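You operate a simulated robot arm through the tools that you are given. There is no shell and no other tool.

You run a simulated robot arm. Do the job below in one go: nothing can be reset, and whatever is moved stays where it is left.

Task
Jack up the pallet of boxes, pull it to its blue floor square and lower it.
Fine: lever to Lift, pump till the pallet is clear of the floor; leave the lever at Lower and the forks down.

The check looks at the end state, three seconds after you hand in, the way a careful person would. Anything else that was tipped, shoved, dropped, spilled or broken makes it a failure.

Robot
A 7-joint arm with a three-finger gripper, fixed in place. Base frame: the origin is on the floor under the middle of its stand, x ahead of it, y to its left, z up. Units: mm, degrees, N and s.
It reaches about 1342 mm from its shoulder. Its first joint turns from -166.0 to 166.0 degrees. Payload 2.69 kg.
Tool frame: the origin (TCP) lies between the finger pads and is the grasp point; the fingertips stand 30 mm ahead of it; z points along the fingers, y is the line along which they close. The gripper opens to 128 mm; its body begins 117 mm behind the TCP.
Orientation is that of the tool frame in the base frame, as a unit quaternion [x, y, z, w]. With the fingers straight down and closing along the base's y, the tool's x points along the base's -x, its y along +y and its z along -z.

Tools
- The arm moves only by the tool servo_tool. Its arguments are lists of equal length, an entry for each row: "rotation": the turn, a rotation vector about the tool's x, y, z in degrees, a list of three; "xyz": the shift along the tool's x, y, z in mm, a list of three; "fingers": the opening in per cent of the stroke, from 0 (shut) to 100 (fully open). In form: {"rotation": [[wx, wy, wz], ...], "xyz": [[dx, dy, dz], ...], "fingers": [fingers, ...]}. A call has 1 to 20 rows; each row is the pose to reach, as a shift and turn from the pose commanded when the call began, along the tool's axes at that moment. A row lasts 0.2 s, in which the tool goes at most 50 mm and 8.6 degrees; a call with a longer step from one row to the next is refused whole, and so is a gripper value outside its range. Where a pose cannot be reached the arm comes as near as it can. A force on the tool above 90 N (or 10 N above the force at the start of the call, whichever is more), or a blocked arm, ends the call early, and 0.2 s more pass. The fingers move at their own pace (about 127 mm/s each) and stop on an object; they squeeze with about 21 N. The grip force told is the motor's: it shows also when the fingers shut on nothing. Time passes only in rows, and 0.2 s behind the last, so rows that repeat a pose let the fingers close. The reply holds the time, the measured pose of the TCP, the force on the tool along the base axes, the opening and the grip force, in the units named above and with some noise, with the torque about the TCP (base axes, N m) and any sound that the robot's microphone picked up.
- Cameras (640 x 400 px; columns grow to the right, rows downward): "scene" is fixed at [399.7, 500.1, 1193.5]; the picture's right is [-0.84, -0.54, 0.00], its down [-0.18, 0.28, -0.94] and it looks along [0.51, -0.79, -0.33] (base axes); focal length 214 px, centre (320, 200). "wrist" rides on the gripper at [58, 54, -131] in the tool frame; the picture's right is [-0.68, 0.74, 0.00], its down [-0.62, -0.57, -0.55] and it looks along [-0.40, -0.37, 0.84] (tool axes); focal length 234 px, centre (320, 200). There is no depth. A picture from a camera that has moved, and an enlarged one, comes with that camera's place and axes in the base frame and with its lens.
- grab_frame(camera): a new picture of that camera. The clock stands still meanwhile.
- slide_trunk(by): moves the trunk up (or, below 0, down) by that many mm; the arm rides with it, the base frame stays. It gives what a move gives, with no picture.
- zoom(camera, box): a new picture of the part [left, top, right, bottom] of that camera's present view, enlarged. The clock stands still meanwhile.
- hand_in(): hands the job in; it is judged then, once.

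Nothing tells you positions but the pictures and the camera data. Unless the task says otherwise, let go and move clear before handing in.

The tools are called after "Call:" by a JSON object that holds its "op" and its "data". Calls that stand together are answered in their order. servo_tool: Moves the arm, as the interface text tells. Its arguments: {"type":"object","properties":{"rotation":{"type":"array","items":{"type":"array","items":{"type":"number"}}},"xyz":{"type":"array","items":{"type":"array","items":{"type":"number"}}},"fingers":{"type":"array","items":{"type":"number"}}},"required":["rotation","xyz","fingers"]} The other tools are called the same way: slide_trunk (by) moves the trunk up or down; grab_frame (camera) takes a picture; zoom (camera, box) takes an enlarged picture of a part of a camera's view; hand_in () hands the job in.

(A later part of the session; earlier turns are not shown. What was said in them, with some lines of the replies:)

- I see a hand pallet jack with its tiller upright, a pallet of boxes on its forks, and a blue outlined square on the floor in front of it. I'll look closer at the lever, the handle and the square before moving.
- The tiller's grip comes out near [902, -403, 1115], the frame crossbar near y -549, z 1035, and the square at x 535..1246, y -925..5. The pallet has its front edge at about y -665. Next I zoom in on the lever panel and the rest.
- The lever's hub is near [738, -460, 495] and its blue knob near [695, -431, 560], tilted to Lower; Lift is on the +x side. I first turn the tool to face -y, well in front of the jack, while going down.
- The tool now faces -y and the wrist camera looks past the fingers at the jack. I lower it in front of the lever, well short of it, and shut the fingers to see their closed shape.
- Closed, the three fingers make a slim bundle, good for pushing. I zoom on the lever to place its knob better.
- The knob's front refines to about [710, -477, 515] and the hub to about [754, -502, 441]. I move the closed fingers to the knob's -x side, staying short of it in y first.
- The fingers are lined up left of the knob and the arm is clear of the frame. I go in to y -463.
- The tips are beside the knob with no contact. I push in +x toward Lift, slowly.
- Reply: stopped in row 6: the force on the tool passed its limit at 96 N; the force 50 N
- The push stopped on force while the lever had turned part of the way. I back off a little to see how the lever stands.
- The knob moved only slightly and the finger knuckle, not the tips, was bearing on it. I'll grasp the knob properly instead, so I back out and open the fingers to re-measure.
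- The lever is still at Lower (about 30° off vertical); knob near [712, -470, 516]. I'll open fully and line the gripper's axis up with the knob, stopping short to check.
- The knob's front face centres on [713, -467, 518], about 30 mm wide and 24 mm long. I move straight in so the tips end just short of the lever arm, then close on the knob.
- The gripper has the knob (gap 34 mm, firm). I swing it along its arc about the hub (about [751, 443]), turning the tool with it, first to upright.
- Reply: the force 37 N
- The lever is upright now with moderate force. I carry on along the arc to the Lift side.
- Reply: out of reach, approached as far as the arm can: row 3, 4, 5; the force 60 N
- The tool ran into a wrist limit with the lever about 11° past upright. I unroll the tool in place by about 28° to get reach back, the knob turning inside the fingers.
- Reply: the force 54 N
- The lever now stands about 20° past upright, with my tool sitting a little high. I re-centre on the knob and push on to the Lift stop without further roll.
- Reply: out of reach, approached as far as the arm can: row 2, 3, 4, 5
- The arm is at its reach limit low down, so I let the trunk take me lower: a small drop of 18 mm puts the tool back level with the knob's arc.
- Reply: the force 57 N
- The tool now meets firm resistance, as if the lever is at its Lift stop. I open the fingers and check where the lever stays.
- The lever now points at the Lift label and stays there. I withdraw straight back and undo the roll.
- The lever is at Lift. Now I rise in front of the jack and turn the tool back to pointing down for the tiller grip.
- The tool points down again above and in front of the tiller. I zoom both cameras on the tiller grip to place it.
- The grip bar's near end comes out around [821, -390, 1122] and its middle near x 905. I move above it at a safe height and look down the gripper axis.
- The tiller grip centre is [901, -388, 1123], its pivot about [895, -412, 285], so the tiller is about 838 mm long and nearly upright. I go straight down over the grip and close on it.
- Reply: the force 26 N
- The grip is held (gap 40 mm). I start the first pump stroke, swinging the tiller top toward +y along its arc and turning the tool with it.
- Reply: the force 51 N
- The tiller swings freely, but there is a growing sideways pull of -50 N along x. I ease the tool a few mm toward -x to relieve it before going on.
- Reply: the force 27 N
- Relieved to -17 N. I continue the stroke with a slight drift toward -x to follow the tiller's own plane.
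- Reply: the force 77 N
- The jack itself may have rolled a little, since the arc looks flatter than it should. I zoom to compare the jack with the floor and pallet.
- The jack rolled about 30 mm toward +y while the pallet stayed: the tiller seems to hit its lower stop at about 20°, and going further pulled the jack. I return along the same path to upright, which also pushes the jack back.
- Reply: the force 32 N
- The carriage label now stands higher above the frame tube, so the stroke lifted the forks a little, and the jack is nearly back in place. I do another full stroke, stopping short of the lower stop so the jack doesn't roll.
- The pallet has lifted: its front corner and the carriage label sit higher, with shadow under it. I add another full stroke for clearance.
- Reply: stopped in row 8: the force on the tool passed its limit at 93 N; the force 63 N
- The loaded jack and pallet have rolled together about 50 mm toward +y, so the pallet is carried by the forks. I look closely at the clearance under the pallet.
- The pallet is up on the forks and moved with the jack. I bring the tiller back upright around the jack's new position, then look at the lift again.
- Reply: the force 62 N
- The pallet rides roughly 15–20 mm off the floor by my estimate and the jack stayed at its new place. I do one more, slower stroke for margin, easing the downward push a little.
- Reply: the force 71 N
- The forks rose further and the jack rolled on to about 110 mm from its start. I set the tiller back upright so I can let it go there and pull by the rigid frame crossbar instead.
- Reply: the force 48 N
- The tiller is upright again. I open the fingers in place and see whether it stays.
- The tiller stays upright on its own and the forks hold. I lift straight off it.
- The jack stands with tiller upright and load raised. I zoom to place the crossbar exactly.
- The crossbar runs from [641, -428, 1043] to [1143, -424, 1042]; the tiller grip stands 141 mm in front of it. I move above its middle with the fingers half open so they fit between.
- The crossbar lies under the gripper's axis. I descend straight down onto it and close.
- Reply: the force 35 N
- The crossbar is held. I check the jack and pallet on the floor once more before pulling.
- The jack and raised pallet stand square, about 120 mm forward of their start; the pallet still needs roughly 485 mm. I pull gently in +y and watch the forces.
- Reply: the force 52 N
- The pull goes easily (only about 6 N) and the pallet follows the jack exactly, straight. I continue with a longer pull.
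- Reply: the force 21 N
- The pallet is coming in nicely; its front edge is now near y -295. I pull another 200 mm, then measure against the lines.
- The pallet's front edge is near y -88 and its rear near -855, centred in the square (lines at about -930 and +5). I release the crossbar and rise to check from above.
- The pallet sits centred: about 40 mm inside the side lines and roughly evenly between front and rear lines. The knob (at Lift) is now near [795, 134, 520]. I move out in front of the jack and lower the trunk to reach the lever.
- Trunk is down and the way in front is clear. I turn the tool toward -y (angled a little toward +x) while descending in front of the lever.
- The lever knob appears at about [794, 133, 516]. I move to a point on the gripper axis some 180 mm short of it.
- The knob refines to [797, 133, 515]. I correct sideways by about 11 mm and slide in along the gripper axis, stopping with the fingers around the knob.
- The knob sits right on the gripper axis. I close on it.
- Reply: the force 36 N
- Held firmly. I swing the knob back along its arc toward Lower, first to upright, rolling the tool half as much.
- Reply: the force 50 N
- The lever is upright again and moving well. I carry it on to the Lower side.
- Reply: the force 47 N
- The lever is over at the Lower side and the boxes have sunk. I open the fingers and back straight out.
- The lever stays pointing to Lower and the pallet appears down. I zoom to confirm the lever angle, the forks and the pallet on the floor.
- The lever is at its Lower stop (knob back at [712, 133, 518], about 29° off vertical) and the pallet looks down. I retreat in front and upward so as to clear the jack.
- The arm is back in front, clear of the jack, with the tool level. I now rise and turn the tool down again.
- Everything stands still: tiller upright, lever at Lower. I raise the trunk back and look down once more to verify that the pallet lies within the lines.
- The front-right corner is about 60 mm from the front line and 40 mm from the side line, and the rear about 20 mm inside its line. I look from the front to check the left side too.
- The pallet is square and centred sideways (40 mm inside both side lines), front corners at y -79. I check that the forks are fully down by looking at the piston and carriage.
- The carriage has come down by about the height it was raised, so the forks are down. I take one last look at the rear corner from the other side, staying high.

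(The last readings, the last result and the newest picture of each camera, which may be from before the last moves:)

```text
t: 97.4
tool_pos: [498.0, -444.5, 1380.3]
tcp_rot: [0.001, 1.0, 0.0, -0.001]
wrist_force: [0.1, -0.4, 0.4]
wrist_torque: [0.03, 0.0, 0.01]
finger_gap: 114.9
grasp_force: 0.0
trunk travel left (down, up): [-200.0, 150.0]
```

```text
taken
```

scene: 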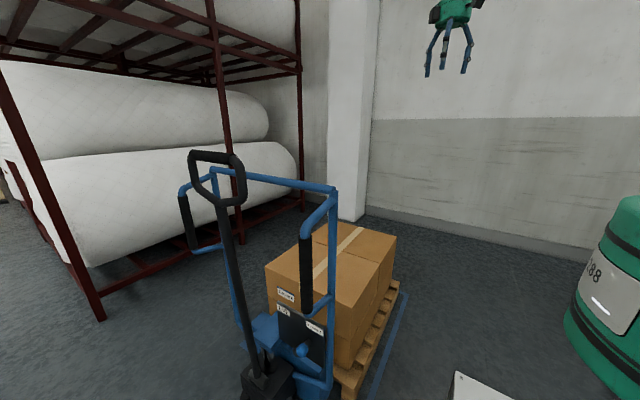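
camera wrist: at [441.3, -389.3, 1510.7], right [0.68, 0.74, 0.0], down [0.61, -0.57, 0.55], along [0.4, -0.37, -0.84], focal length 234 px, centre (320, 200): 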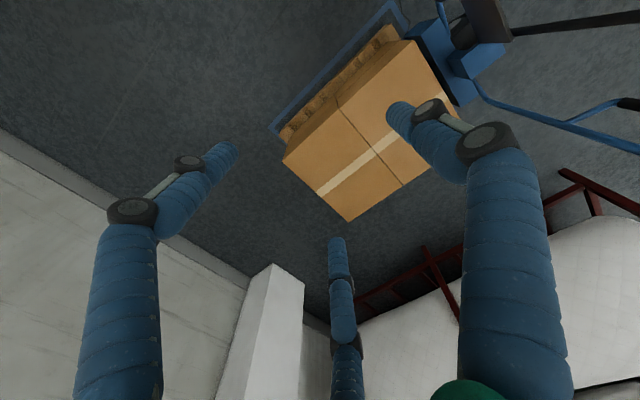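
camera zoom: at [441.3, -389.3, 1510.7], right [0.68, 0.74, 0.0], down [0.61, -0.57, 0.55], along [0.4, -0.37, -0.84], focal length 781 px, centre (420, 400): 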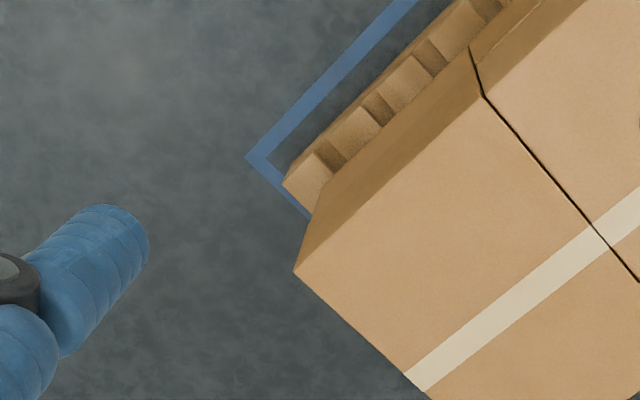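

Call:
{"op": "zoom", "data": {"camera": "wrist", "box": [260, 105, 320, 150]}}

```text
8.89 times, centred on (290, 128) of wrist
camera zoom: at [441.3, -389.3, 1510.7], right [0.68, 0.74, 0.0], down [0.61, -0.57, 0.55], along [0.4, -0.37, -0.84], focal length 2082 px, centre (587, 844)
```

zoom: 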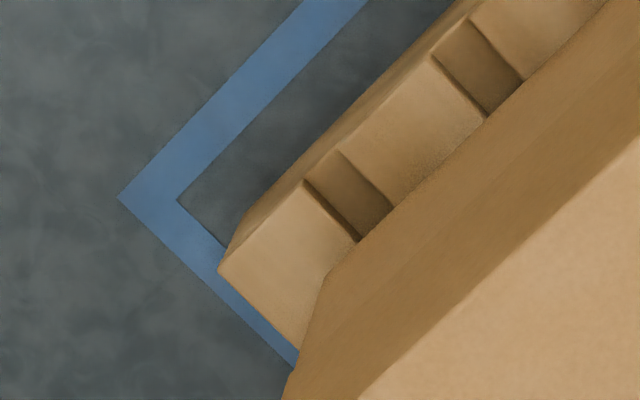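

The pallet lies flat and wholly inside the blue lines, with about 37–40 mm at the sides, 60 mm at the front and 28 mm at the rear. The lever is at Lower, the forks are down, the tiller is upright and the arm is clear, so I hand in.

Call:
{"op": "hand_in", "data": {}}

```text
The job is handed in.
```

The pallet is on the floor inside its blue square, with the forks down and the lever left at Lower. I have handed it in; no verdict came back with the hand-in.

- **Position:** By my camera estimates, the pallet has about 37–40 mm to the lines at the sides, 60 mm at the front and 28 mm at the rear. It sits about 16 mm behind the centre of the square, and I left it there rather than lift it again.
- **Lifting:** I turned the lever to Lift and pumped four strokes, which raised the pallet roughly 35 mm. I pulled it by the jack's frame crossbar instead of the tiller, because the tiller swings when pulled.
- **Jack movement:** On the first stroke, before the forks had taken the load, the jack rolled about 30 mm out from under the pallet. I pushed it back on the return stroke. On later strokes the jack and pallet rolled forward together, towards the square.
- **Lever:** My first attempt, pushing the knob with closed fingers, was stopped by the force limit at 96 N. Gripping the knob worked.

Nothing else looked moved or tipped in the final pictures. The tiller is upright and the arm is clear of the jack.
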